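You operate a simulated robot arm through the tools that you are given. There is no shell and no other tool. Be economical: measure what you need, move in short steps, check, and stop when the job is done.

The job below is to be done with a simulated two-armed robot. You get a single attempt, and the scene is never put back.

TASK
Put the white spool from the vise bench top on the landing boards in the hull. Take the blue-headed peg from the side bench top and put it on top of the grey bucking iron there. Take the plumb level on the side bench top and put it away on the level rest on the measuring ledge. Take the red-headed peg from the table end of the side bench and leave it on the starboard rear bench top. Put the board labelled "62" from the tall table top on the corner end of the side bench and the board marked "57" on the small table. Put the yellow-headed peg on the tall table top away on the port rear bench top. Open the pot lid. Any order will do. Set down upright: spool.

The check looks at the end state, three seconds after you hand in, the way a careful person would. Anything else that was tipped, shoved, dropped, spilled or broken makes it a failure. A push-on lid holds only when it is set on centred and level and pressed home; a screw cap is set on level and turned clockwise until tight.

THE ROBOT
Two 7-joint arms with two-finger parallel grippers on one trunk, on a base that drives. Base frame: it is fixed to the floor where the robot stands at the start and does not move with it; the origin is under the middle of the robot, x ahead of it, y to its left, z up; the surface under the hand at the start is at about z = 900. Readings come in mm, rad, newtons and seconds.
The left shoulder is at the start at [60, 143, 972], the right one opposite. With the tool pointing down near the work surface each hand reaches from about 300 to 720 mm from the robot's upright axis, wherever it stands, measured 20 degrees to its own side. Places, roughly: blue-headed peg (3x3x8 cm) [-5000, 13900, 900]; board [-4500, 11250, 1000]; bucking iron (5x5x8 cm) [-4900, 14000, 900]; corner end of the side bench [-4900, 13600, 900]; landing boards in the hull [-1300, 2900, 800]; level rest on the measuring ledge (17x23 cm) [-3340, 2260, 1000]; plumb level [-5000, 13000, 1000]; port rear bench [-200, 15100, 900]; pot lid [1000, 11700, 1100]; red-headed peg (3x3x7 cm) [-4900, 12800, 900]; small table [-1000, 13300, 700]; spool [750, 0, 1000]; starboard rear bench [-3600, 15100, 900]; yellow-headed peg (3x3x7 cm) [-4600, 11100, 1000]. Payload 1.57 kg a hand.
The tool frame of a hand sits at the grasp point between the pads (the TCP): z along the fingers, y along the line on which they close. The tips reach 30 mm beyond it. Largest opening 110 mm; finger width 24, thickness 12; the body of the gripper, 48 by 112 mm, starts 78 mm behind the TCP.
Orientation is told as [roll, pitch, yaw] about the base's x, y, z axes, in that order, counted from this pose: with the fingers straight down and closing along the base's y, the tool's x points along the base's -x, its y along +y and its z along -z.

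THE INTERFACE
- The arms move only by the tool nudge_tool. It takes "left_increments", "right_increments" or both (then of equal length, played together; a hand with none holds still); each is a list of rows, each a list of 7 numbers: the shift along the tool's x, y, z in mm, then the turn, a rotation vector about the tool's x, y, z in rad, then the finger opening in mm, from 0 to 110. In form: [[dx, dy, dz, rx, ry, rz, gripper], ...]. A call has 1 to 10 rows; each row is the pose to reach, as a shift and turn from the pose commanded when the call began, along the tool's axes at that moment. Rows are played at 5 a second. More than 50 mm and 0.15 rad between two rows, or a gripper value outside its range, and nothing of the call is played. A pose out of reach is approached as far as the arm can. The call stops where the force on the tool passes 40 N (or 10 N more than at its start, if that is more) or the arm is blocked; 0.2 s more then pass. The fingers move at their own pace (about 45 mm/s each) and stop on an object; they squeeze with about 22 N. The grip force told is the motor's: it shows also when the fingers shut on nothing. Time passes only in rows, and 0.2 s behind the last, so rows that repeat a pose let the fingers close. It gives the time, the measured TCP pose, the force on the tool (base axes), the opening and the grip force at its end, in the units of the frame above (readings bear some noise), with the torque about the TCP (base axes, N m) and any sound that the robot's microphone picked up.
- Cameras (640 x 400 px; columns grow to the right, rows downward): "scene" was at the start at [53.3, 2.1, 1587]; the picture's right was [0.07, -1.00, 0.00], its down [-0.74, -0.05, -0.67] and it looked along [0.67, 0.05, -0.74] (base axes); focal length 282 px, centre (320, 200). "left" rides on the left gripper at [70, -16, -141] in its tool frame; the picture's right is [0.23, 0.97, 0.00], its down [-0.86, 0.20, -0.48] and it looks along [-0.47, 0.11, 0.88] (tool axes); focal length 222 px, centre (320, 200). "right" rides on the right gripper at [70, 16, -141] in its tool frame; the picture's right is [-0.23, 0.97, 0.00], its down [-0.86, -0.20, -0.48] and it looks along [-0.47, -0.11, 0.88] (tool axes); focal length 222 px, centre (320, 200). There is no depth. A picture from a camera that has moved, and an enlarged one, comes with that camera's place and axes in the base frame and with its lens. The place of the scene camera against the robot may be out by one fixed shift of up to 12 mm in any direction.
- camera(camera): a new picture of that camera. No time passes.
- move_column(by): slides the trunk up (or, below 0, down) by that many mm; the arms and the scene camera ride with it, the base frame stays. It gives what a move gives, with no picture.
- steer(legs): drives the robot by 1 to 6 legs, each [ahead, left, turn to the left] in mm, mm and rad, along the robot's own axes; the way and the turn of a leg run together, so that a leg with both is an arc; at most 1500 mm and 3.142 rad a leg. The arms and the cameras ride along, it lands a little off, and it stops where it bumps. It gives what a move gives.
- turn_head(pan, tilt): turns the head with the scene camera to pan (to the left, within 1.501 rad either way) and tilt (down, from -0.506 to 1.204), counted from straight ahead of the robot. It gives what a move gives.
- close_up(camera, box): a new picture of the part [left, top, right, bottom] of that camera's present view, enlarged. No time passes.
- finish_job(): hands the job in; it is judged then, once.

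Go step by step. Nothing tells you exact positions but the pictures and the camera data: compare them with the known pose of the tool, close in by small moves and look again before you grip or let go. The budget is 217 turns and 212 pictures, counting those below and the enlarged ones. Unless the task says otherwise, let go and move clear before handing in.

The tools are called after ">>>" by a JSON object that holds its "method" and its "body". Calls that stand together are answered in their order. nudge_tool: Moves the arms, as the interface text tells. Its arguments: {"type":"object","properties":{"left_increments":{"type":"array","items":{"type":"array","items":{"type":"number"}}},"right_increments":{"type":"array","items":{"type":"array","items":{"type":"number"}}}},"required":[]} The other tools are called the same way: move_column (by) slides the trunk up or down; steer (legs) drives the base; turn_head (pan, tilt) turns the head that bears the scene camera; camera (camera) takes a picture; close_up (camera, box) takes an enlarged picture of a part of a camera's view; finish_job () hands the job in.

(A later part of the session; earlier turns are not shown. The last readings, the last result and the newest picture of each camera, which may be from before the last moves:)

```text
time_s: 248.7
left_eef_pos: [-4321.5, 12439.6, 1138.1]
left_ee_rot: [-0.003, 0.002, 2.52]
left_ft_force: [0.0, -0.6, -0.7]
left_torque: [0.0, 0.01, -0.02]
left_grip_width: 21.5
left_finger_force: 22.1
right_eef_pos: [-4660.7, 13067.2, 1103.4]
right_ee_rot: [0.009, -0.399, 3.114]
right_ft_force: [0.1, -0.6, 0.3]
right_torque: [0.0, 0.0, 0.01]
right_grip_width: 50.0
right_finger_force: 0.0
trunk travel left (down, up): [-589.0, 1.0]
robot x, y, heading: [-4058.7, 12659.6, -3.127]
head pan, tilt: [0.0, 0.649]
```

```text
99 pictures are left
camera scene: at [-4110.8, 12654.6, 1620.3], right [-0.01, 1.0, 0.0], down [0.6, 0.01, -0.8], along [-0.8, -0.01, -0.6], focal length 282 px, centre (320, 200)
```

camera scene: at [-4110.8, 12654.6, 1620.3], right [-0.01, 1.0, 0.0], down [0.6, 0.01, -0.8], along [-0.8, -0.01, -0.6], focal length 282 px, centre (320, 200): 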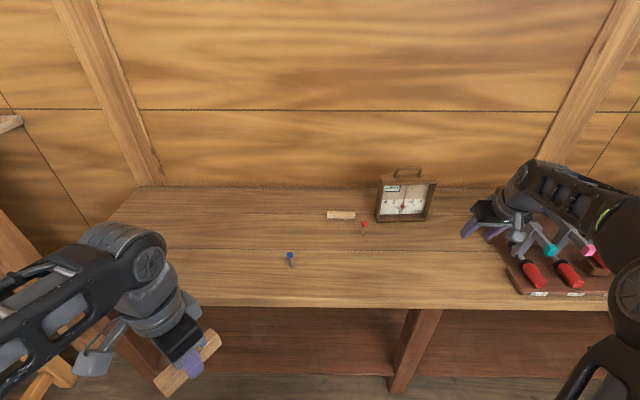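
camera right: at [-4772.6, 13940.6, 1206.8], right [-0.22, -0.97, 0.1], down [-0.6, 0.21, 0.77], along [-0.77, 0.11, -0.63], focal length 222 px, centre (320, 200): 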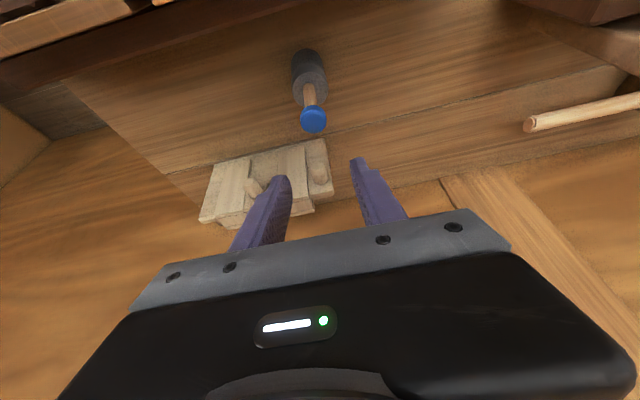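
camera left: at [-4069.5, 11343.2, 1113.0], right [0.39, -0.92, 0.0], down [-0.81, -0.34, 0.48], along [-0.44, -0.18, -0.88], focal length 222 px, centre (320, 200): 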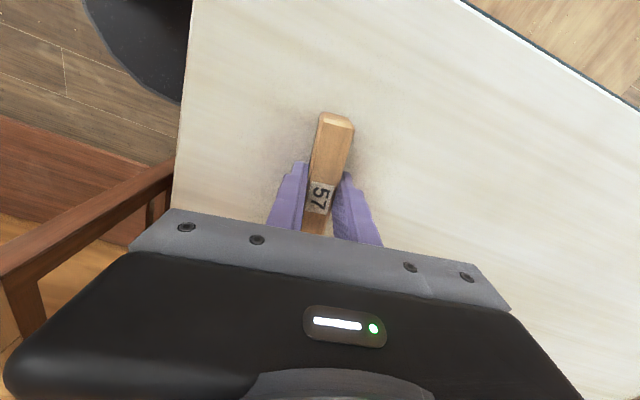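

>>> {"method": "nudge_tool", "body": {"right_increments": [[20, 45, 0, 0, 0, 0, 50], [35, 90, 0, 0, 0, 0, 50], [35, 135, 0, 0, 0, 0, 50], [35, 180, 0, 0, 0, 0, 50], [35, 225, 0, 0, 0, 0, 50], [35, 250, 0, 0, 0, 0, 50]]}}

>>> {"method": "steer", "body": {"legs": [[215, 0, 0]]}}

>>> {"method": "camera", "body": {"camera": "scene"}}

>>> {"method": "camera", "body": {"camera": "right"}}

```text
time_s: 250.1
left_eef_pos: [-4320.5, 12439.9, 1137.9]
left_ee_rot: [-0.002, 0.001, 2.52]
left_ft_force: [-0.2, 0.0, -0.4]
left_torque: [-0.01, -0.02, 0.01]
left_grip_width: 21.7
left_finger_force: 22.1
right_eef_pos: [-4635.3, 12818.9, 1090.7]
right_ee_rot: [0.009, -0.399, 3.11]
right_ft_force: [0.4, 0.1, -0.2]
right_torque: [-0.02, 0.0, -0.03]
right_grip_width: 50.1
right_finger_force: 0.1
trunk travel left (down, up): [-589.0, 1.0]
robot x, y, heading: [-4056.8, 12660.2, -3.13]
head pan, tilt: [0.0, 0.649]
```

```text
time_s: 251.7
left_eef_pos: [-4537.1, 12434.9, 1137.9]
left_ee_rot: [-0.002, 0.003, 2.524]
left_ft_force: [-0.4, -0.2, -0.2]
left_torque: [0.01, -0.03, 0.05]
left_grip_width: 21.4
left_finger_force: 22.0
right_eef_pos: [-4853.7, 12813.3, 1090.5]
right_ee_rot: [0.011, -0.4, 3.118]
right_ft_force: [-0.6, -0.3, -0.8]
right_torque: [-0.03, -0.05, -0.01]
right_grip_width: 49.9
right_finger_force: 0.0
trunk travel left (down, up): [-589.0, 1.0]
robot x, y, heading: [-4273.6, 12655.5, -3.122]
head pan, tilt: [0.0, 0.649]
```

```text
98 pictures are left
camera scene: at [-4328.2, 12651.6, 1620.2], right [-0.02, 1.0, 0.0], down [0.61, 0.01, -0.8], along [-0.8, -0.01, -0.61], focal length 282 px, centre (320, 200)
```

scene: 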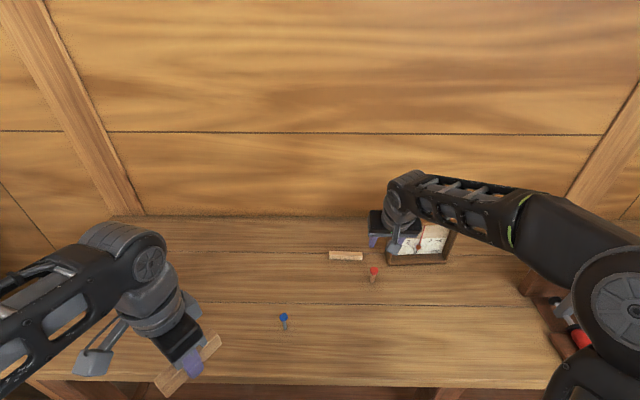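

```text
97 pictures are left
camera right: at [-4735.3, 12796.6, 1193.3], right [-0.23, -0.97, 0.1], down [-0.6, 0.22, 0.77], along [-0.77, 0.12, -0.63], focal length 222 px, centre (320, 200)
```

right: 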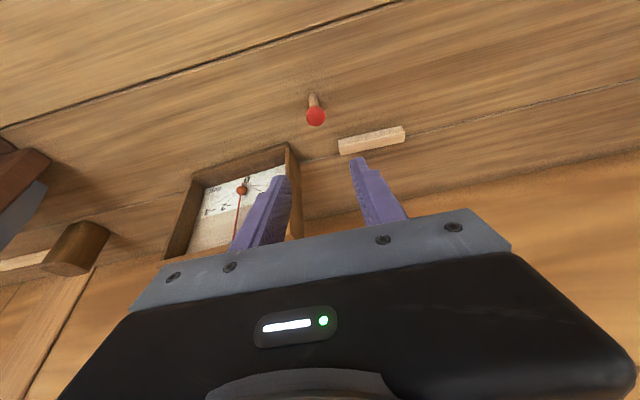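

>>> {"method": "nudge_tool", "body": {"right_increments": [[6, 1, 36, 0, 0, 0, 50], [12, 1, 73, 0, 0, 0, 50], [18, 1, 110, 0, 0, 0, 50], [24, 1, 146, 0, 0, 0, 50], [29.6, 1, 180, 0, 0, 0, 50]]}}

>>> {"method": "camera", "body": {"camera": "right"}}

```text
time_s: 252.9
left_eef_pos: [-4537.3, 12435.1, 1137.0]
left_ee_rot: [-0.001, 0.002, 2.524]
left_ft_force: [-0.4, 1.1, -0.6]
left_torque: [0.0, -0.02, 0.03]
left_grip_width: 21.4
left_finger_force: 22.2
right_eef_pos: [-4896.2, 12812.1, 912.1]
right_ee_rot: [0.011, -0.4, 3.115]
right_ft_force: [-0.5, -0.6, 0.7]
right_torque: [0.02, -0.02, 0.01]
right_grip_width: 50.2
right_finger_force: 0.0
trunk travel left (down, up): [-589.0, 1.0]
robot x, y, heading: [-4275.4, 12655.7, -3.133]
head pan, tilt: [0.0, 0.649]
```

```text
96 pictures are left
camera right: at [-4779.0, 12794.8, 1014.0], right [-0.23, -0.97, 0.1], down [-0.6, 0.22, 0.77], along [-0.77, 0.12, -0.63], focal length 222 px, centre (320, 200)
```

right: 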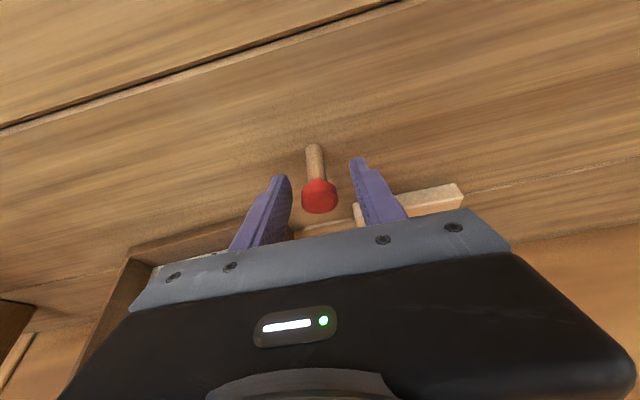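

>>> {"method": "nudge_tool", "body": {"right_increments": [[0, 0, 0, 0, 0, 0, 30], [0, 0, 0, 0, 0, 0, 10], [0, 0, 0, 0, 0, 0, 10], [-16, 0, -37, 0, 0, 0, 10], [-31, 0, -74, 0, 0, 0, 10], [-47, 0, -111, 0, 0, 0, 10], [-62, 0, -147, 0, 0, 0, 10], [-62, 0, -170, 0, 0, 0, 10]]}}

>>> {"method": "camera", "body": {"camera": "right"}}

```text
time_s: 254.7
left_eef_pos: [-4535.3, 12436.1, 1138.9]
left_ee_rot: [-0.004, 0.001, 2.524]
left_ft_force: [-0.1, -0.1, -0.7]
left_torque: [-0.01, 0.01, -0.04]
left_grip_width: 21.8
left_finger_force: 21.9
right_eef_pos: [-4888.8, 12815.0, 1095.3]
right_ee_rot: [0.011, -0.4, 3.118]
right_ft_force: [0.2, 0.0, 0.1]
right_torque: [0.02, 0.0, 0.02]
right_grip_width: 24.1
right_finger_force: 21.4
trunk travel left (down, up): [-589.0, 1.0]
robot x, y, heading: [-4278.3, 12657.3, -3.123]
head pan, tilt: [0.0, 0.649]
```

```text
95 pictures are left
camera right: at [-4769.8, 12798.7, 1198.5], right [-0.23, -0.97, 0.1], down [-0.6, 0.22, 0.77], along [-0.77, 0.12, -0.63], focal length 222 px, centre (320, 200)
```

right: 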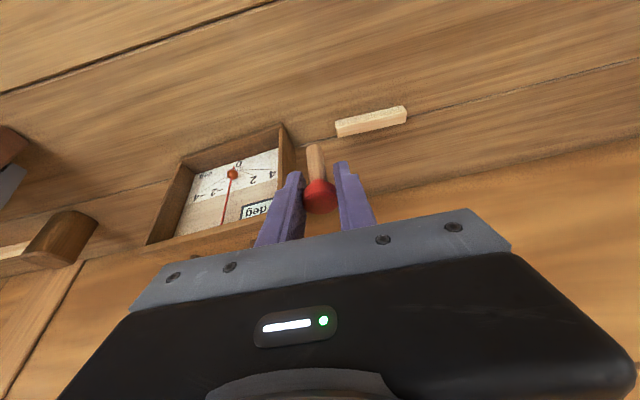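

Red peg held. I back off, turn toward the rear wall, and drive to the starboard rear bench.

>>> {"method": "steer", "body": {"legs": [[-450, 0, 0], [0, 0, -1.59], [1200, 0, 0]]}}

>>> {"method": "turn_head", "body": {"pan": 0, "tilt": 0.55}}

>>> {"method": "camera", "body": {"camera": "scene"}}

```text
time_s: 266.9
left_eef_pos: [-4102.7, 14114.1, 1137.7]
left_ee_rot: [-0.003, 0.003, 0.994]
left_ft_force: [0.2, 0.8, -0.5]
left_torque: [0.0, 0.03, 0.0]
left_grip_width: 21.6
left_finger_force: 22.1
right_eef_pos: [-3738.3, 14481.3, 1095.2]
right_ee_rot: [0.012, -0.401, 1.588]
right_ft_force: [0.7, 0.2, 0.3]
right_torque: [0.0, 0.01, 0.02]
right_grip_width: 24.1
right_finger_force: 22.3
trunk travel left (down, up): [-589.0, 1.0]
robot x, y, heading: [-3870.7, 13860.3, 1.631]
head pan, tilt: [0.0, 0.649]
```

```text
time_s: 267.6
left_eef_pos: [-4104.4, 14112.8, 1137.8]
left_ee_rot: [-0.002, 0.003, 0.992]
left_ft_force: [-0.2, -0.4, -0.9]
left_torque: [0.02, 0.03, 0.01]
left_grip_width: 21.4
left_finger_force: 21.9
right_eef_pos: [-3737.1, 14481.0, 1094.3]
right_ee_rot: [0.011, -0.399, 1.586]
right_ft_force: [0.0, 0.3, -0.7]
right_torque: [0.02, -0.01, 0.02]
right_grip_width: 24.6
right_finger_force: 22.3
trunk travel left (down, up): [-589.0, 1.0]
robot x, y, heading: [-3870.7, 13862.6, 1.631]
head pan, tilt: [0.0, 0.55]
```

```text
94 pictures are left
camera scene: at [-3871.7, 13916.7, 1629.0], right [1.0, 0.06, 0.0], down [0.03, -0.52, -0.85], along [-0.05, 0.85, -0.52], focal length 282 px, centre (320, 200)
```

scene: 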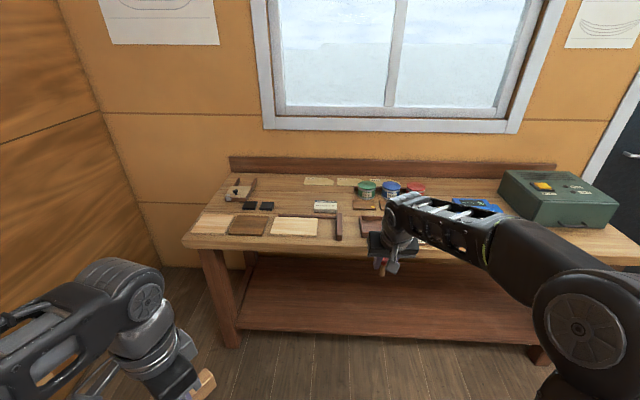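

>>> {"method": "close_up", "body": {"camera": "scene", "box": [180, 150, 640, 290]}}

>>> {"method": "camera", "body": {"camera": "right"}}

```text
1.39 times, centred on (410, 220) of scene
camera zoom: at [-3871.7, 13916.7, 1629.0], right [1.0, 0.06, 0.0], down [0.03, -0.52, -0.85], along [-0.05, 0.85, -0.52], focal length 393 px, centre (195, 172)
```

zoom: 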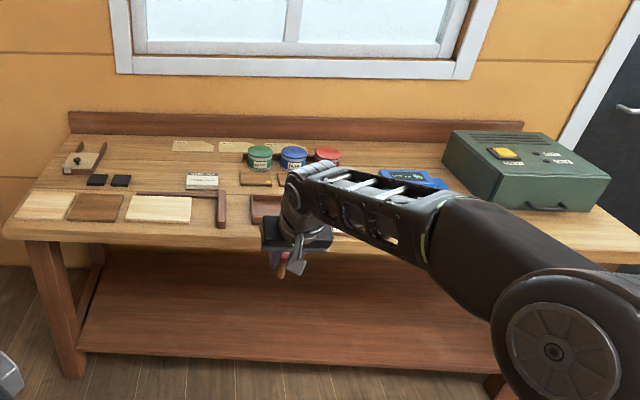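

```text
92 pictures are left
camera right: at [-3752.2, 14361.8, 1197.9], right [-0.98, 0.19, 0.1], down [0.19, 0.61, 0.77], along [0.09, 0.77, -0.63], focal length 222 px, centre (320, 200)
```

right: 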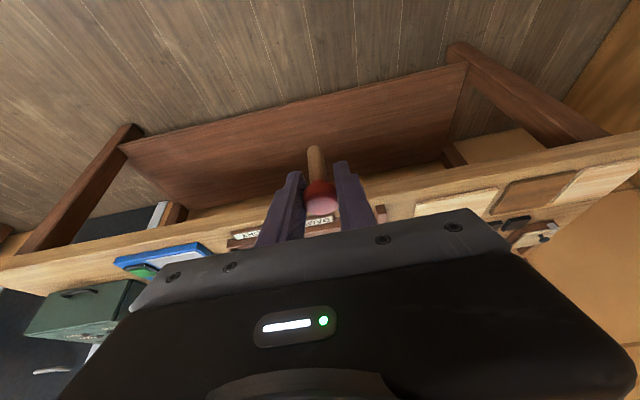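

>>> {"method": "steer", "body": {"legs": [[0, 0, -0.06], [300, -350, 0]]}}

>>> {"method": "camera", "body": {"camera": "scene"}}

>>> {"method": "camera", "body": {"camera": "right"}}

```text
time_s: 270.8
left_eef_pos: [-3730.1, 14425.2, 1137.7]
left_ee_rot: [-0.003, 0.002, 0.922]
left_ft_force: [-0.3, 0.9, -0.4]
left_torque: [-0.02, -0.03, 0.05]
left_grip_width: 21.5
left_finger_force: 21.9
right_eef_pos: [-3342.2, 14766.3, 1094.3]
right_ee_rot: [0.009, -0.397, 1.517]
right_ft_force: [0.3, 0.1, 0.5]
right_torque: [-0.03, 0.01, 0.02]
right_grip_width: 24.2
right_finger_force: 21.8
trunk travel left (down, up): [-589.0, 1.0]
robot x, y, heading: [-3516.9, 14158.3, 1.554]
head pan, tilt: [0.0, 0.55]
```

```text
91 pictures are left
camera scene: at [-3512.9, 14213.3, 1629.0], right [1.0, -0.01, 0.0], down [-0.01, -0.52, -0.85], along [0.01, 0.85, -0.52], focal length 282 px, centre (320, 200)
```

scene: 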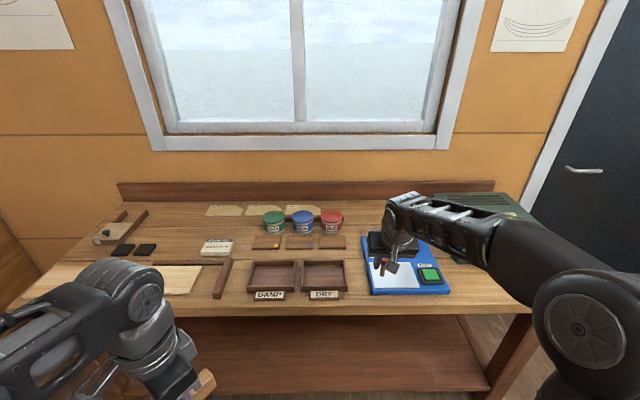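

```text
90 pictures are left
camera right: at [-3363.3, 14648.5, 1197.5], right [-0.96, 0.26, 0.1], down [0.24, 0.59, 0.77], along [0.14, 0.76, -0.63], focal length 222 px, centre (320, 200)
```

right: 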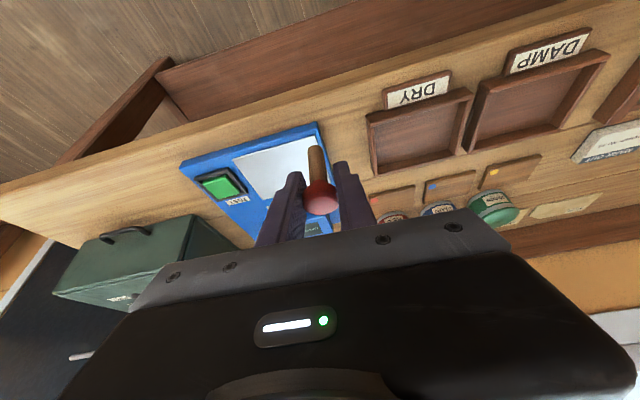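

A free spot lies right of the blue mat, in front of the green box, near (-2985, 14865). I strafe right to it.

>>> {"method": "steer", "body": {"legs": [[0, -350, 0]]}}

>>> {"method": "camera", "body": {"camera": "right"}}

>>> {"method": "camera", "body": {"camera": "scene"}}

```text
time_s: 273.1
left_eef_pos: [-3378.2, 14421.0, 1138.1]
left_ee_rot: [-0.002, 0.002, 0.926]
left_ft_force: [0.8, 0.4, 0.4]
left_torque: [0.0, 0.01, 0.0]
left_grip_width: 21.6
left_finger_force: 22.0
right_eef_pos: [-2988.3, 14761.1, 1095.3]
right_ee_rot: [0.009, -0.4, 1.517]
right_ft_force: [0.1, -0.5, 0.3]
right_torque: [0.01, 0.02, 0.0]
right_grip_width: 24.2
right_finger_force: 22.3
trunk travel left (down, up): [-589.0, 1.0]
robot x, y, heading: [-3162.3, 14151.5, 1.56]
head pan, tilt: [0.0, 0.55]
```

```text
89 pictures are left
camera right: at [-3010.5, 14644.0, 1197.7], right [-0.96, 0.26, 0.1], down [0.24, 0.59, 0.77], along [0.14, 0.76, -0.63], focal length 222 px, centre (320, 200)
```

right: 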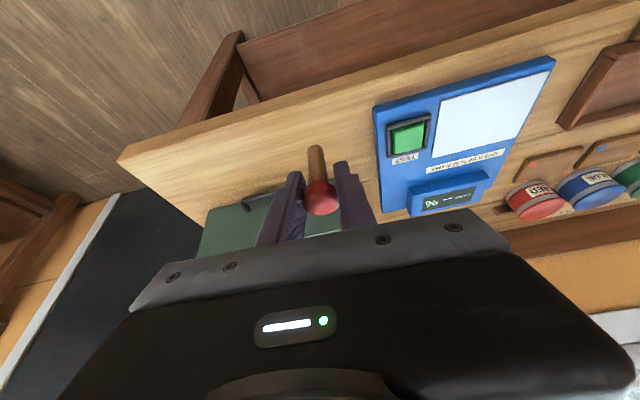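

```text
88 pictures are left
camera scene: at [-3159.7, 14208.5, 1629.1], right [1.0, -0.01, 0.0], down [-0.01, -0.52, -0.85], along [0.01, 0.85, -0.52], focal length 282 px, centre (320, 200)
```

scene: 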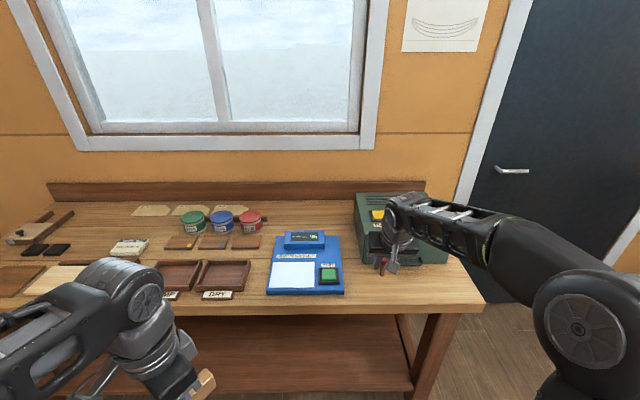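

>>> {"method": "nudge_tool", "body": {"right_increments": [[-35, -7, 10, 0, 0, 0, 10], [-60, -14, 45, 0, 0, 0, 10], [-75, -21.6, 85, 0, 0, 0, 10], [-68, -21.6, 122, 0, 0, 0, 10], [-60, -21.6, 156, 0, 0, 0, 10], [-50.6, -21.6, 189.5, 0, 0, 0, 10]]}}

>>> {"method": "camera", "body": {"camera": "right"}}

>>> {"method": "close_up", "body": {"camera": "scene", "box": [300, 180, 480, 320]}}

```text
time_s: 274.5
left_eef_pos: [-3378.7, 14421.0, 1137.9]
left_ee_rot: [-0.001, 0.001, 0.926]
left_ft_force: [-1.3, 0.4, -0.6]
left_torque: [0.0, -0.03, 0.02]
left_grip_width: 21.7
left_finger_force: 22.5
right_eef_pos: [-2964.2, 14881.0, 938.4]
right_ee_rot: [0.01, -0.399, 1.518]
right_ft_force: [-0.7, 0.8, 0.0]
right_torque: [0.0, 0.01, -0.02]
right_grip_width: 24.1
right_finger_force: 22.4
trunk travel left (down, up): [-589.0, 1.0]
robot x, y, heading: [-3163.1, 14154.7, 1.555]
head pan, tilt: [0.0, 0.55]
```

```text
87 pictures are left
camera right: at [-2986.5, 14763.8, 1041.0], right [-0.96, 0.26, 0.1], down [0.24, 0.59, 0.77], along [0.14, 0.76, -0.63], focal length 222 px, centre (320, 200)
```

right: 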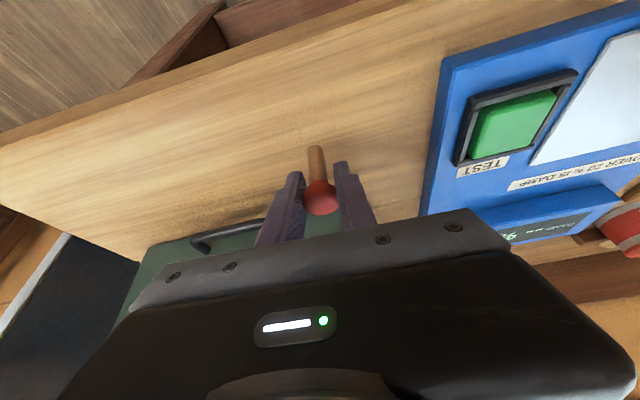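

```text
2.86 times, centred on (390, 250) of scene
camera zoom: at [-3160.8, 14209.1, 1629.1], right [1.0, -0.01, 0.0], down [-0.01, -0.52, -0.85], along [0.01, 0.85, -0.52], focal length 807 px, centre (120, 57)
```

zoom: 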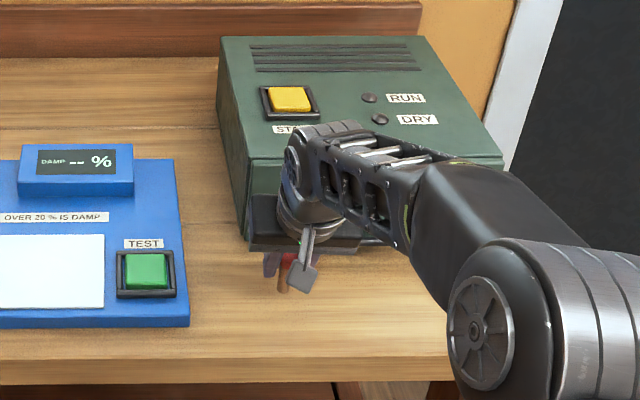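

>>> {"method": "nudge_tool", "body": {"right_increments": [[4, 0, 9, 0, 0, 0, 10], [7.8, 0, 18.4, 0, 0, 0, 10], [9, 0, 21.2, 0, 0, 0, 10], [10.1, 0, 24, 0, 0, 0, 10], [10.1, 0, 24, 0, 0, 0, 10]]}}

>>> {"method": "close_up", "body": {"camera": "right", "box": [230, 90, 410, 230]}}

```text
time_s: 275.7
left_eef_pos: [-3378.6, 14420.9, 1138.3]
left_ee_rot: [-0.005, 0.002, 0.924]
left_ft_force: [-0.5, -0.6, -0.9]
left_torque: [-0.02, -0.03, 0.02]
left_grip_width: 21.5
left_finger_force: 21.9
right_eef_pos: [-2963.7, 14880.2, 912.4]
right_ee_rot: [0.011, -0.4, 1.518]
right_ft_force: [0.4, -1.1, 0.0]
right_torque: [-0.01, 0.01, -0.02]
right_grip_width: 24.1
right_finger_force: 21.8
trunk travel left (down, up): [-589.0, 1.0]
robot x, y, heading: [-3167.0, 14152.1, 1.557]
head pan, tilt: [0.0, 0.55]
```

```text
2.86 times, centred on (320, 160) of right
camera zoom: at [-2986.3, 14763.0, 1016.5], right [-0.96, 0.26, 0.1], down [0.24, 0.59, 0.77], along [0.14, 0.76, -0.63], focal length 635 px, centre (320, 314)
```

zoom: 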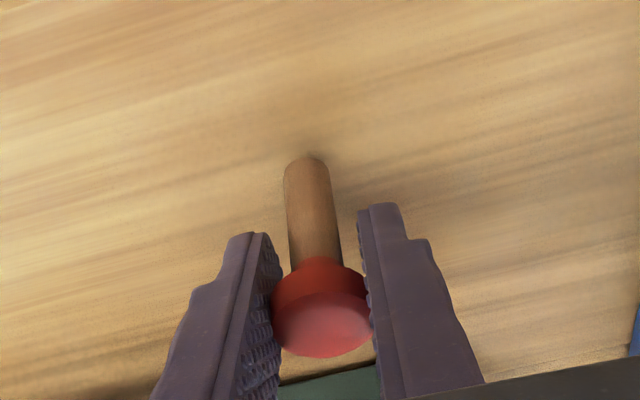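

Nearly down (shadow close to the stem). I continue in 2 mm steps.

>>> {"method": "nudge_tool", "body": {"right_increments": [[0.8, 0, 1.8, 0, 0, 0, 10], [1.6, 0, 3.7, 0, 0, 0, 10], [2.3, 0, 5.5, 0, 0, 0, 10], [2.3, 0, 5.5, 0, 0, 0, 10]]}}

```text
time_s: 276.7
left_eef_pos: [-3378.9, 14420.1, 1137.1]
left_ee_rot: [-0.002, 0.002, 0.924]
left_ft_force: [0.0, 0.4, -0.2]
left_torque: [0.01, -0.02, -0.04]
left_grip_width: 21.2
left_finger_force: 21.8
right_eef_pos: [-2963.5, 14880.7, 911.6]
right_ee_rot: [0.011, -0.404, 1.518]
right_ft_force: [0.3, 1.6, 9.8]
right_torque: [0.06, -0.03, 0.03]
right_grip_width: 24.1
right_finger_force: 21.9
trunk travel left (down, up): [-589.0, 1.0]
robot x, y, heading: [-3163.0, 14156.1, 1.556]
head pan, tilt: [0.0, 0.55]
```

>>> {"method": "nudge_tool", "body": {"right_increments": [[-1.2, 0, -2.8, 0, 0, 0, 10], [-1.2, 0, -2.8, 0, 0, 0, 28], [-1.2, 0, -2.8, 0, 0, 0, 38], [-1.2, 0, -2.8, 0, 0, 0, 50], [-12, 0, -30, 0, 0, 0, 50], [-30, 0, -70, 0, 0, 0, 50], [-46, 0, -110, 0, 0, 0, 50], [-62, 0, -150, 0, 0, 0, 50]]}}

>>> {"method": "camera", "body": {"camera": "right"}}

```text
time_s: 278.5
left_eef_pos: [-3378.7, 14420.4, 1137.3]
left_ee_rot: [-0.001, 0.001, 0.927]
left_ft_force: [0.5, -0.3, -1.0]
left_torque: [0.01, 0.02, 0.01]
left_grip_width: 21.7
left_finger_force: 21.9
right_eef_pos: [-2959.0, 14878.7, 1071.5]
right_ee_rot: [0.008, -0.399, 1.518]
right_ft_force: [-0.6, -0.2, 0.0]
right_torque: [0.01, -0.03, -0.01]
right_grip_width: 50.1
right_finger_force: 0.0
trunk travel left (down, up): [-589.0, 1.0]
robot x, y, heading: [-3165.8, 14151.9, 1.553]
head pan, tilt: [0.0, 0.55]
```

```text
84 pictures are left
camera right: at [-2981.3, 14762.0, 1175.7], right [-0.96, 0.26, 0.1], down [0.24, 0.59, 0.77], along [0.14, 0.76, -0.63], focal length 222 px, centre (320, 200)
```

right: 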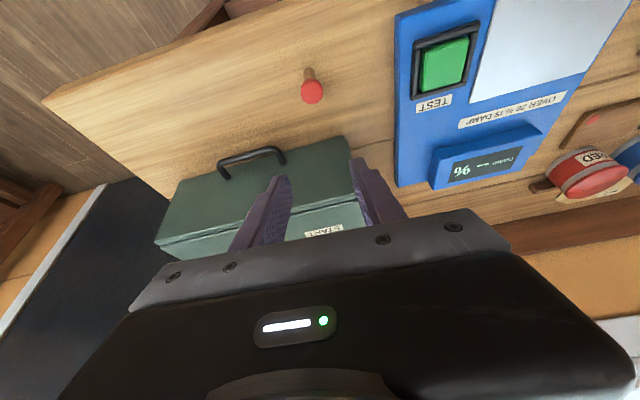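

Red peg placed. I drive toward the small table with board 57.

>>> {"method": "steer", "body": {"legs": [[-700, 0, 0], [0, 0, -1.55], [900, 0, 0]]}}

>>> {"method": "camera", "body": {"camera": "scene"}}

```text
time_s: 290.5
left_eef_pos: [-2001.3, 13641.1, 1137.3]
left_ee_rot: [-0.002, 0.003, -0.664]
left_ft_force: [-0.5, 0.2, 0.2]
left_torque: [-0.03, 0.03, 0.0]
left_grip_width: 21.5
left_finger_force: 21.8
right_eef_pos: [-1551.3, 13214.7, 1071.0]
right_ee_rot: [0.01, -0.401, -0.072]
right_ft_force: [-0.3, 0.4, -0.2]
right_torque: [0.02, 0.02, -0.01]
right_grip_width: 50.2
right_finger_force: 0.0
trunk travel left (down, up): [-589.0, 1.0]
robot x, y, heading: [-2277.1, 13437.6, -0.035]
head pan, tilt: [0.0, 0.55]
```

```text
83 pictures are left
camera scene: at [-2210.5, 13429.5, 1629.0], right [-0.03, -1.0, 0.0], down [-0.52, 0.02, -0.85], along [0.85, -0.03, -0.52], focal length 282 px, centre (320, 200)
```

scene: 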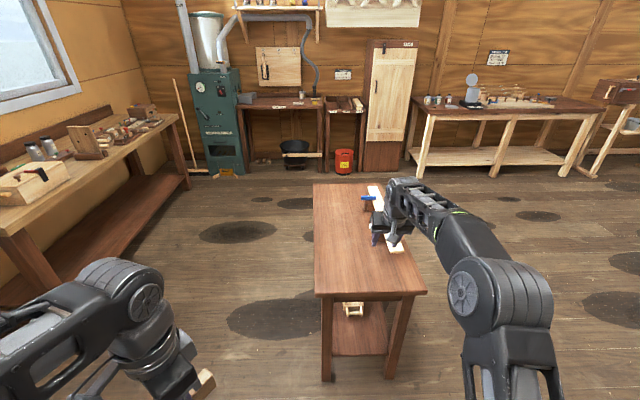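

>>> {"method": "steer", "body": {"legs": [[0, -300, 0.035], [330, 0, 0]]}}

>>> {"method": "turn_head", "body": {"pan": 0.1, "tilt": 0.85}}

>>> {"method": "camera", "body": {"camera": "scene"}}

```text
time_s: 294.3
left_eef_pos: [-1682.6, 13356.1, 1138.6]
left_ee_rot: [-0.001, 0.004, -0.623]
left_ft_force: [0.2, -0.6, -0.7]
left_torque: [-0.01, 0.08, 0.02]
left_grip_width: 21.6
left_finger_force: 22.2
right_eef_pos: [-1213.2, 12947.7, 1071.7]
right_ee_rot: [0.011, -0.4, -0.03]
right_ft_force: [0.4, -1.2, 0.4]
right_torque: [0.01, 0.05, 0.02]
right_grip_width: 49.8
right_finger_force: 0.0
trunk travel left (down, up): [-589.0, 1.0]
robot x, y, heading: [-1941.0, 13137.2, 0.015]
head pan, tilt: [0.0, 0.55]
```

```text
time_s: 295.1
left_eef_pos: [-1683.9, 13356.5, 1137.2]
left_ee_rot: [-0.002, 0.003, -0.623]
left_ft_force: [0.3, 0.2, -0.6]
left_torque: [-0.01, 0.0, 0.0]
left_grip_width: 21.8
left_finger_force: 21.9
right_eef_pos: [-1215.3, 12946.8, 1072.3]
right_ee_rot: [0.011, -0.4, -0.03]
right_ft_force: [-0.2, 0.1, 0.1]
right_torque: [-0.04, -0.01, 0.0]
right_grip_width: 49.9
right_finger_force: 0.1
trunk travel left (down, up): [-589.0, 1.0]
robot x, y, heading: [-1946.4, 13139.4, 0.013]
head pan, tilt: [0.099, 0.85]
```

```text
82 pictures are left
camera scene: at [-1895.1, 13142.2, 1603.7], right [0.11, -0.99, 0.0], down [-0.75, -0.08, -0.66], along [0.66, 0.07, -0.75], focal length 282 px, centre (320, 200)
```

scene: 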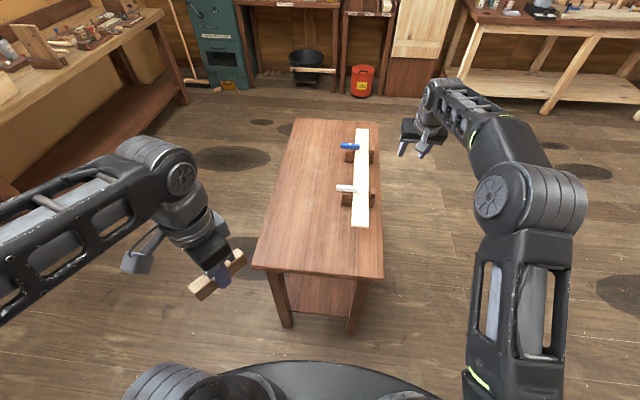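

Free space lies on the table's left half. I bring the left hand with board 57 over about (-1300, 13280).

>>> {"method": "nudge_tool", "body": {"left_increments": [[-36, 16, 23, 0, 0, 0, 10], [-71, 32, 46, 0, 0, 0, 10], [-107, 49, 69, 0, 0, 0, 10], [-142, 65, 92, 0, 0, 0, 10], [-178, 81, 115, 0, 0, 0, 10], [-214, 97, 138, 0, 0, 0, 10], [-249, 113, 161, 0, 0, 0, 10], [-285, 130, 184, 0, 0, 0, 10], [-320, 146, 207, 0, 0, 0, 10], [-356, 162, 230, 0, 0, 0, 10]]}}

>>> {"method": "nudge_tool", "body": {"left_increments": [[0, 0, 40, 0, 0, 0, 10], [0, 0, 80, 0, 0, 0, 10], [0, 0, 110, 0, 0, 0, 10]]}}

>>> {"method": "camera", "body": {"camera": "left"}}

>>> {"method": "camera", "body": {"camera": "scene"}}

```text
time_s: 297.3
left_eef_pos: [-1295.4, 13281.5, 911.6]
left_ee_rot: [-0.001, 0.004, -0.623]
left_ft_force: [0.5, 0.6, -0.1]
left_torque: [-0.01, 0.04, -0.02]
left_grip_width: 21.5
left_finger_force: 22.2
right_eef_pos: [-1212.0, 12946.8, 1070.8]
right_ee_rot: [0.01, -0.399, -0.029]
right_ft_force: [0.2, 0.2, -0.4]
right_torque: [0.01, -0.03, 0.01]
right_grip_width: 50.1
right_finger_force: 0.0
trunk travel left (down, up): [-589.0, 1.0]
robot x, y, heading: [-1948.5, 13136.6, 0.012]
head pan, tilt: [0.099, 0.85]
```

```text
time_s: 298.1
left_eef_pos: [-1300.7, 13280.9, 800.3]
left_ee_rot: [-0.002, 0.002, -0.624]
left_ft_force: [1.5, -0.2, -0.4]
left_torque: [0.01, -0.01, 0.01]
left_grip_width: 21.5
left_finger_force: 22.1
right_eef_pos: [-1213.5, 12948.1, 1071.4]
right_ee_rot: [0.01, -0.397, -0.031]
right_ft_force: [-0.6, 1.0, -0.7]
right_torque: [0.02, 0.02, -0.01]
right_grip_width: 50.0
right_finger_force: 0.0
trunk travel left (down, up): [-589.0, 1.0]
robot x, y, heading: [-1948.4, 13134.9, 0.012]
head pan, tilt: [0.099, 0.85]
```

```text
81 pictures are left
camera left: at [-1367.2, 13307.5, 940.2], right [0.38, 0.92, 0.0], down [0.81, -0.34, 0.48], along [0.44, -0.18, -0.88], focal length 222 px, centre (320, 200)
```

left: 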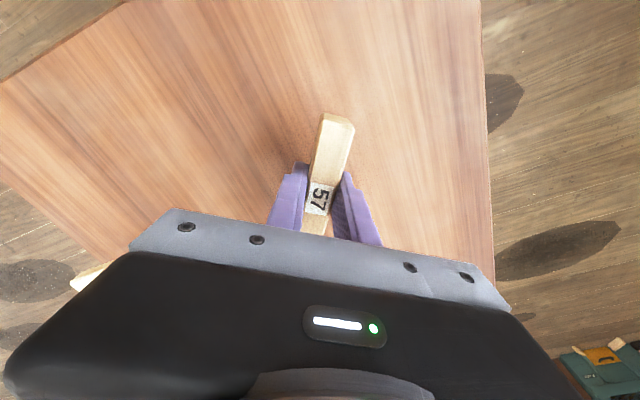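

```text
80 pictures are left
camera scene: at [-1894.3, 13142.2, 1603.7], right [0.11, -0.99, 0.0], down [-0.75, -0.08, -0.66], along [0.66, 0.07, -0.75], focal length 282 px, centre (320, 200)
```

scene: 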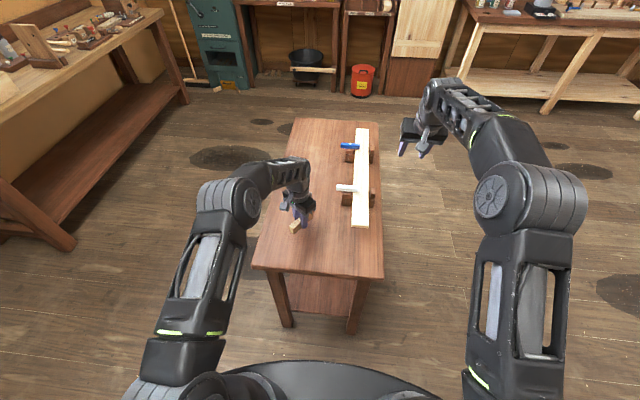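

>>> {"method": "nudge_tool", "body": {"left_increments": [[0, 0, 20, 0, 0, 0, 10], [0, 0, 32, 0, 0, 0, 10], [0, 0, 36, 0, 0, 0, 10], [0, 0, 40, 0, 0, 0, 10], [0, 0, 40, 0, 0, 0, 10]]}}

>>> {"method": "close_up", "body": {"camera": "left", "box": [230, 70, 430, 220]}}

```text
time_s: 298.9
left_eef_pos: [-1298.7, 13281.0, 770.4]
left_ee_rot: [0.003, -0.005, -0.622]
left_ft_force: [-7.3, -0.2, 19.2]
left_torque: [-0.01, 0.56, 0.02]
left_grip_width: 21.4
left_finger_force: 21.9
right_eef_pos: [-1217.2, 12948.0, 1072.6]
right_ee_rot: [0.012, -0.399, -0.03]
right_ft_force: [0.0, 0.8, -0.1]
right_torque: [0.02, 0.0, 0.03]
right_grip_width: 50.0
right_finger_force: 0.2
trunk travel left (down, up): [-589.0, 1.0]
robot x, y, heading: [-1945.4, 13140.6, 0.011]
head pan, tilt: [0.099, 0.85]
stopped in row 4 (left hand): the force on the tool passed its limit at 45 N (the readings are from after the stop); the commanded pose is now the measured one
```

```text
2.67 times, centred on (330, 145) of left
camera zoom: at [-1365.7, 13308.0, 909.9], right [0.38, 0.92, 0.0], down [0.81, -0.33, 0.48], along [0.45, -0.18, -0.88], focal length 592 px, centre (293, 347)
```

zoom: 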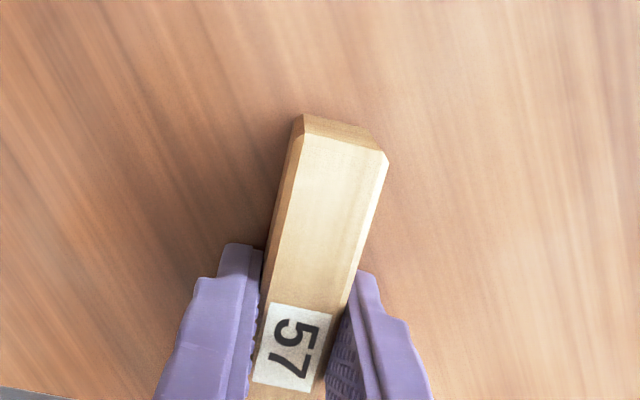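

Contact; I release and rise.

>>> {"method": "nudge_tool", "body": {"left_increments": [[0, 0, -2, 0, 0, 0, 10], [0, 0, -2, 0, 0, 0, 30], [0, 0, -2, 0, 0, 0, 50], [0, 0, -2, 0, 0, 0, 60], [0, 0, -40, 0, 0, 0, 60], [0, 0, -80, 0, 0, 0, 60], [0, 0, -120, 0, 0, 0, 60], [0, 0, -160, 0, 0, 0, 60]]}}

>>> {"method": "camera", "body": {"camera": "left"}}

```text
time_s: 300.7
left_eef_pos: [-1302.3, 13283.3, 928.9]
left_ee_rot: [0.003, -0.003, -0.62]
left_ft_force: [0.2, -0.7, -0.4]
left_torque: [-0.02, -0.02, 0.01]
left_grip_width: 59.7
left_finger_force: 0.1
right_eef_pos: [-1214.9, 12947.2, 1072.0]
right_ee_rot: [0.011, -0.401, -0.03]
right_ft_force: [0.0, -0.1, -0.4]
right_torque: [0.01, -0.02, -0.04]
right_grip_width: 50.1
right_finger_force: 0.0
trunk travel left (down, up): [-589.0, 1.0]
robot x, y, heading: [-1950.2, 13133.9, 0.015]
head pan, tilt: [0.099, 0.85]
```

```text
78 pictures are left
camera left: at [-1370.0, 13309.8, 1068.6], right [0.38, 0.92, 0.0], down [0.81, -0.34, 0.48], along [0.45, -0.18, -0.88], focal length 222 px, centre (320, 200)
```

left: 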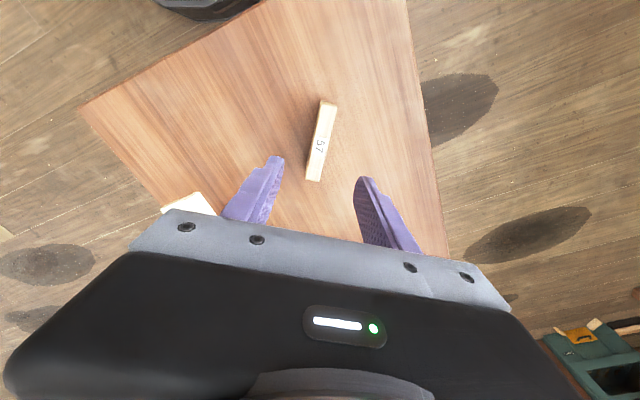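

Board 57 lies on the small table. I retract both hands and return to the tall table for the yellow peg.

>>> {"method": "nudge_tool", "body": {"left_increments": [[10, -7, -40, 0, 0, 0, 60], [40, -29, -68, 0, 0, 0, 50], [72, -52, -95, 0, 0, 0, 50], [105, -75, -120, 0, 0, 0, 50], [138, -99, -145, 0, 0, 0, 50], [171, -123, -170, 0, 0, 0, 50], [203, -146, -190, 0, 0, 0, 50]], "right_increments": [[34, 0, -22, 0, 0.04, 0, 50], [68, 0, -44, 0, 0.08, 0, 50], [102, 0, -66, 0, 0.13, 0, 50], [136, 0, -89, 0, 0.17, 0, 50], [170, 0, -111, 0, 0.21, 0, 50], [204, 0, -133, 0, 0.26, 0, 50], [238, 0, -155, 0, 0.3, 0, 50]]}}

>>> {"method": "steer", "body": {"legs": [[-600, 0, 0], [0, 0, -1.3], [0, 0, -1.14], [1100, 0, 0], [900, 0, 0]]}}

>>> {"method": "turn_head", "body": {"pan": 0.2, "tilt": 0.6}}

>>> {"method": "camera", "body": {"camera": "scene"}}

```text
time_s: 302.3
left_eef_pos: [-1553.4, 13281.1, 1117.7]
left_ee_rot: [0.003, -0.007, -0.622]
left_ft_force: [-0.8, 0.9, 0.0]
left_torque: [0.0, -0.07, 0.02]
left_grip_width: 50.1
left_finger_force: 0.1
right_eef_pos: [-1496.8, 12955.8, 1125.1]
right_ee_rot: [0.01, -0.1, -0.026]
right_ft_force: [0.1, -0.2, 0.0]
right_torque: [0.02, -0.02, 0.03]
right_grip_width: 50.2
right_finger_force: 0.0
trunk travel left (down, up): [-589.0, 1.0]
robot x, y, heading: [-1947.7, 13137.3, 0.016]
head pan, tilt: [0.099, 0.85]
```

```text
time_s: 321.3
left_eef_pos: [-4201.2, 11387.0, 1116.8]
left_ee_rot: [0.001, -0.002, -3.023]
left_ft_force: [0.2, 0.1, -0.3]
left_torque: [0.01, -0.01, 0.02]
left_grip_width: 50.2
left_finger_force: 0.0
right_eef_pos: [-4462.0, 11589.7, 1123.6]
right_ee_rot: [0.01, -0.1, -2.427]
right_ft_force: [-0.1, -1.2, -0.3]
right_torque: [0.03, -0.03, 0.03]
right_grip_width: 50.1
right_finger_force: 0.0
trunk travel left (down, up): [-589.0, 1.0]
robot x, y, heading: [-4004.0, 11763.6, -2.39]
head pan, tilt: [0.099, 0.85]
```

```text
time_s: 322.1
left_eef_pos: [-4201.2, 11387.4, 1115.1]
left_ee_rot: [0.003, -0.001, -3.024]
left_ft_force: [-0.7, -0.4, 0.2]
left_torque: [-0.03, 0.01, -0.01]
left_grip_width: 50.2
left_finger_force: 0.0
right_eef_pos: [-4462.0, 11589.1, 1123.2]
right_ee_rot: [0.009, -0.099, -2.428]
right_ft_force: [-0.2, 0.2, -1.0]
right_torque: [0.05, 0.02, 0.02]
right_grip_width: 50.2
right_finger_force: 0.1
trunk travel left (down, up): [-589.0, 1.0]
robot x, y, heading: [-4006.1, 11761.0, -2.388]
head pan, tilt: [0.201, 0.6]
```

```text
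77 pictures are left
camera scene: at [-4029.6, 11706.2, 1624.5], right [-0.81, 0.58, 0.0], down [0.33, 0.46, -0.82], along [-0.48, -0.67, -0.57], focal length 282 px, centre (320, 200)
```

scene: 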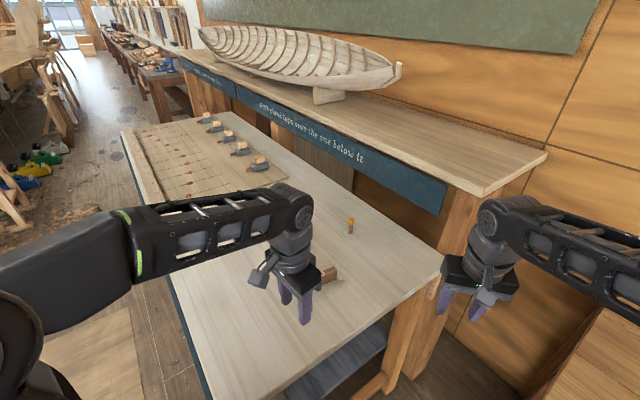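

>>> {"method": "steer", "body": {"legs": [[0, 0, 0.29], [54, -100, 0]]}}

>>> {"method": "camera", "body": {"camera": "right"}}

>>> {"method": "close_up", "body": {"camera": "scene", "box": [260, 150, 440, 270]}}

```text
time_s: 324.2
left_eef_pos: [-4201.5, 11349.0, 1116.9]
left_ee_rot: [0.004, -0.001, -2.742]
left_ft_force: [-0.3, 0.2, -0.3]
left_torque: [0.03, -0.07, 0.0]
left_grip_width: 50.1
left_finger_force: 0.0
right_eef_pos: [-4507.9, 11471.1, 1123.8]
right_ee_rot: [0.012, -0.099, -2.146]
right_ft_force: [-0.3, 0.9, -0.2]
right_torque: [0.02, -0.04, -0.05]
right_grip_width: 50.1
right_finger_force: 0.2
trunk travel left (down, up): [-589.0, 1.0]
robot x, y, heading: [-4115.7, 11763.7, -2.106]
head pan, tilt: [0.201, 0.6]
```

```text
76 pictures are left
camera right: at [-4451.2, 11533.8, 1257.2], right [0.69, -0.72, 0.03], down [-0.61, -0.56, 0.56], along [-0.38, -0.41, -0.83], focal length 222 px, centre (320, 200)
```

right: 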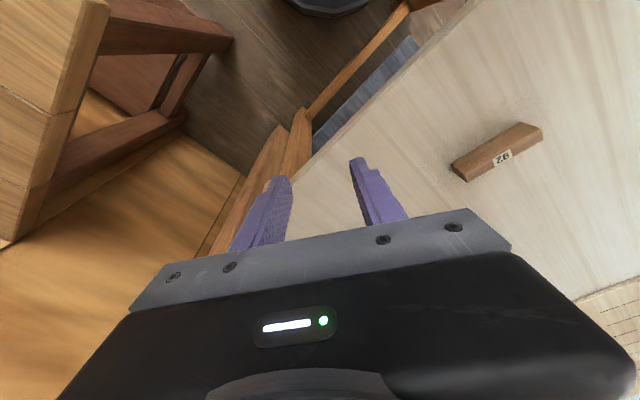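

```text
3.33 times, centred on (350, 210) of scene
camera zoom: at [-4126.7, 11701.8, 1624.5], right [-0.94, 0.33, 0.0], down [0.19, 0.53, -0.82], along [-0.27, -0.78, -0.57], focal length 942 px, centre (220, 167)
```

zoom: 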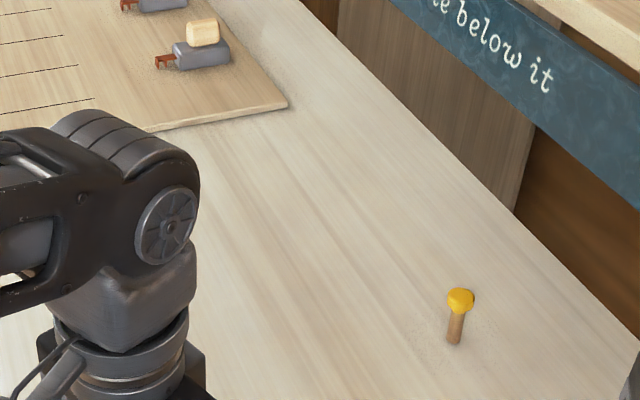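

Yellow peg base at (-4576, 11126), head near z≈988. I bring the right hand above it, leaning forward.

>>> {"method": "nudge_tool", "body": {"right_increments": [[-40, 16, 5, 0, -0.045, 0, 50], [-80, 32, 10, 0, -0.09, 0, 50], [-120, 49, 20, 0, -0.135, 0, 50], [-160, 65, 30, 0, -0.18, 0, 50], [-200, 81, 44, 0, -0.225, 0, 50], [-240, 97, 58, 0, -0.27, 0, 50], [-280, 114, 72, 0, -0.315, 0, 50], [-320, 129.8, 86.4, 0, -0.35, 0, 50]]}}

>>> {"method": "camera", "body": {"camera": "right"}}

```text
time_s: 326.0
left_eef_pos: [-4199.9, 11347.5, 1115.5]
left_ee_rot: [0.001, -0.003, -2.742]
left_ft_force: [0.2, 0.1, -0.4]
left_torque: [0.01, -0.02, 0.03]
left_grip_width: 50.1
left_finger_force: 0.1
right_eef_pos: [-4575.5, 11125.9, 1071.1]
right_ee_rot: [0.008, -0.446, -2.149]
right_ft_force: [0.1, -0.4, 0.2]
right_torque: [0.0, 0.02, 0.01]
right_grip_width: 50.0
right_finger_force: 0.0
trunk travel left (down, up): [-589.0, 1.0]
robot x, y, heading: [-4111.3, 11764.5, -2.108]
head pan, tilt: [0.201, 0.6]
```

```text
74 pictures are left
camera right: at [-4495.7, 11222.2, 1166.9], right [0.71, -0.7, 0.11], down [-0.48, -0.36, 0.8], along [-0.52, -0.61, -0.59], focal length 222 px, centre (320, 200)
```

right: 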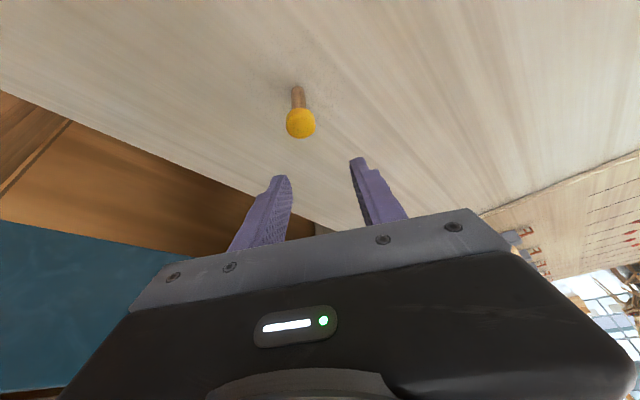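

>>> {"method": "nudge_tool", "body": {"right_increments": [[13, -6, 24, 0, 0, 0, 50], [26, -6, 48, 0, 0, 0, 50], [39.9, -6, 73, 0, 0, 0, 50]]}}

>>> {"method": "camera", "body": {"camera": "right"}}

```text
time_s: 326.8
left_eef_pos: [-4199.3, 11349.9, 1117.0]
left_ee_rot: [0.002, -0.004, -2.743]
left_ft_force: [0.5, 0.4, 0.8]
left_torque: [-0.02, -0.03, -0.02]
left_grip_width: 50.2
left_finger_force: 0.0
right_eef_pos: [-4579.1, 11133.9, 986.9]
right_ee_rot: [0.01, -0.449, -2.15]
right_ft_force: [0.1, -0.1, 0.2]
right_torque: [0.06, 0.0, 0.03]
right_grip_width: 49.9
right_finger_force: 0.1
trunk travel left (down, up): [-589.0, 1.0]
robot x, y, heading: [-4117.1, 11760.2, -2.109]
head pan, tilt: [0.201, 0.6]
```

```text
73 pictures are left
camera right: at [-4498.7, 11229.8, 1084.0], right [0.7, -0.7, 0.11], down [-0.48, -0.36, 0.8], along [-0.52, -0.62, -0.59], focal length 222 px, centre (320, 200)
```

right: 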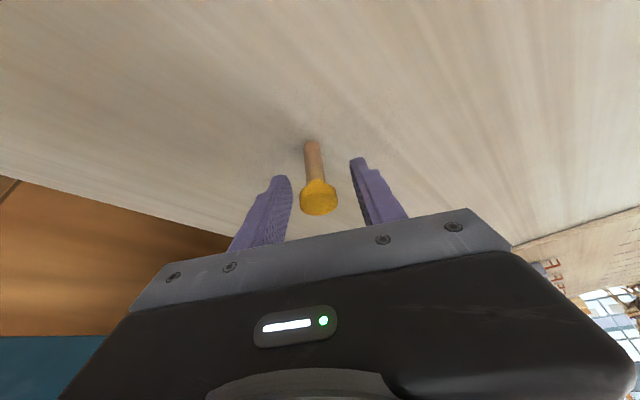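

Centred. I close, then lift and draw back.

>>> {"method": "nudge_tool", "body": {"right_increments": [[0, 0, 0, 0, 0, 0, 30], [0, 0, 0, 0, 0, 0, 10], [0, 0, 0, 0, 0, 0, 10], [-17, 0, -36, 0, 0, 0, 10], [-26, 0, -72, 0, 0, 0, 10], [0, 0, -100, 0, 0.05, 0, 10], [38, 0, -122, 0, 0.1, 0, 10], [76, 0, -144, 0, 0.15, 0, 10], [114, 0, -164, 0, 0.2, 0, 10], [150, 0, -180, 0, 0.25, 0, 10]]}}

>>> {"method": "camera", "body": {"camera": "right"}}

```text
time_s: 329.0
left_eef_pos: [-4200.0, 11349.1, 1116.5]
left_ee_rot: [0.003, -0.005, -2.741]
left_ft_force: [-0.9, -1.1, -0.2]
left_torque: [-0.01, 0.0, -0.02]
left_grip_width: 50.2
left_finger_force: 0.1
right_eef_pos: [-4457.1, 11313.8, 1085.9]
right_ee_rot: [0.008, -0.199, -2.149]
right_ft_force: [0.4, 0.5, -0.9]
right_torque: [0.01, 0.04, 0.02]
right_grip_width: 23.7
right_finger_force: 21.9
trunk travel left (down, up): [-589.0, 1.0]
robot x, y, heading: [-4116.9, 11763.8, -2.112]
head pan, tilt: [0.201, 0.6]
```

```text
72 pictures are left
camera right: at [-4393.0, 11387.2, 1210.1], right [0.7, -0.72, 0.05], down [-0.58, -0.51, 0.64], along [-0.43, -0.47, -0.77], focal length 222 px, centre (320, 200)
```

right: 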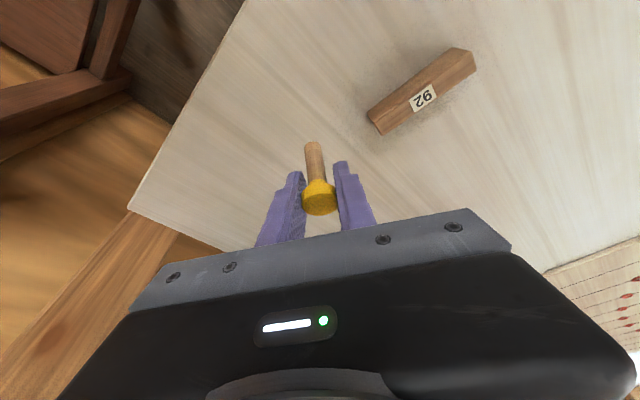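

Yellow peg held. I drive around to the port rear bench by the north side of the small table.

>>> {"method": "steer", "body": {"legs": [[-300, 0, 0], [0, 0, 1.44], [0, 0, 1.436], [1500, 0, 0], [1450, 0, 0]]}}

>>> {"method": "turn_head", "body": {"pan": 0, "tilt": 0.45}}

>>> {"method": "camera", "body": {"camera": "scene"}}

```text
time_s: 352.1
left_eef_pos: [-1526.9, 14424.2, 1116.5]
left_ee_rot: [0.001, -0.003, 0.107]
left_ft_force: [-1.0, 0.5, 0.1]
left_torque: [-0.01, -0.02, -0.03]
left_grip_width: 50.2
left_finger_force: 0.1
right_eef_pos: [-1270.3, 14385.5, 1084.6]
right_ee_rot: [0.008, -0.198, 0.701]
right_ft_force: [-0.2, -0.7, -0.5]
right_torque: [-0.02, -0.01, 0.04]
right_grip_width: 24.0
right_finger_force: 21.7
trunk travel left (down, up): [-589.0, 1.0]
robot x, y, heading: [-1728.5, 14053.8, 0.736]
head pan, tilt: [0.201, 0.6]
```

```text
time_s: 352.9
left_eef_pos: [-1525.8, 14424.3, 1116.3]
left_ee_rot: [0.003, -0.004, 0.107]
left_ft_force: [-0.4, -0.4, 0.0]
left_torque: [-0.03, 0.02, 0.03]
left_grip_width: 50.1
left_finger_force: 0.1
right_eef_pos: [-1269.3, 14385.2, 1085.1]
right_ee_rot: [0.009, -0.198, 0.703]
right_ft_force: [0.0, 0.6, -0.4]
right_torque: [0.02, 0.06, 0.0]
right_grip_width: 23.7
right_finger_force: 21.6
trunk travel left (down, up): [-589.0, 1.0]
robot x, y, heading: [-1731.5, 14048.9, 0.744]
head pan, tilt: [0.0, 0.45]
```

```text
71 pictures are left
camera scene: at [-1677.4, 14090.8, 1638.1], right [0.68, -0.74, 0.0], down [-0.32, -0.29, -0.9], along [0.66, 0.61, -0.44], focal length 282 px, centre (320, 200)
```

scene: 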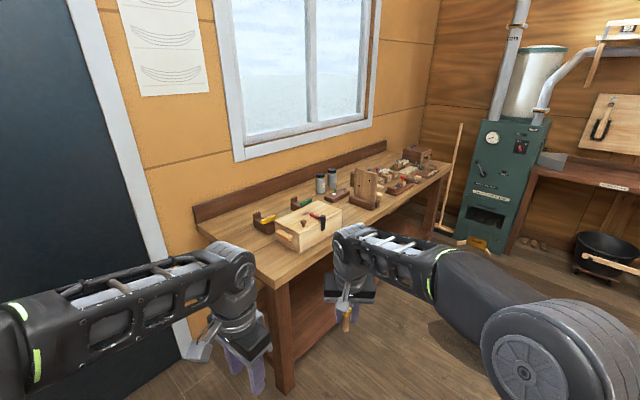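

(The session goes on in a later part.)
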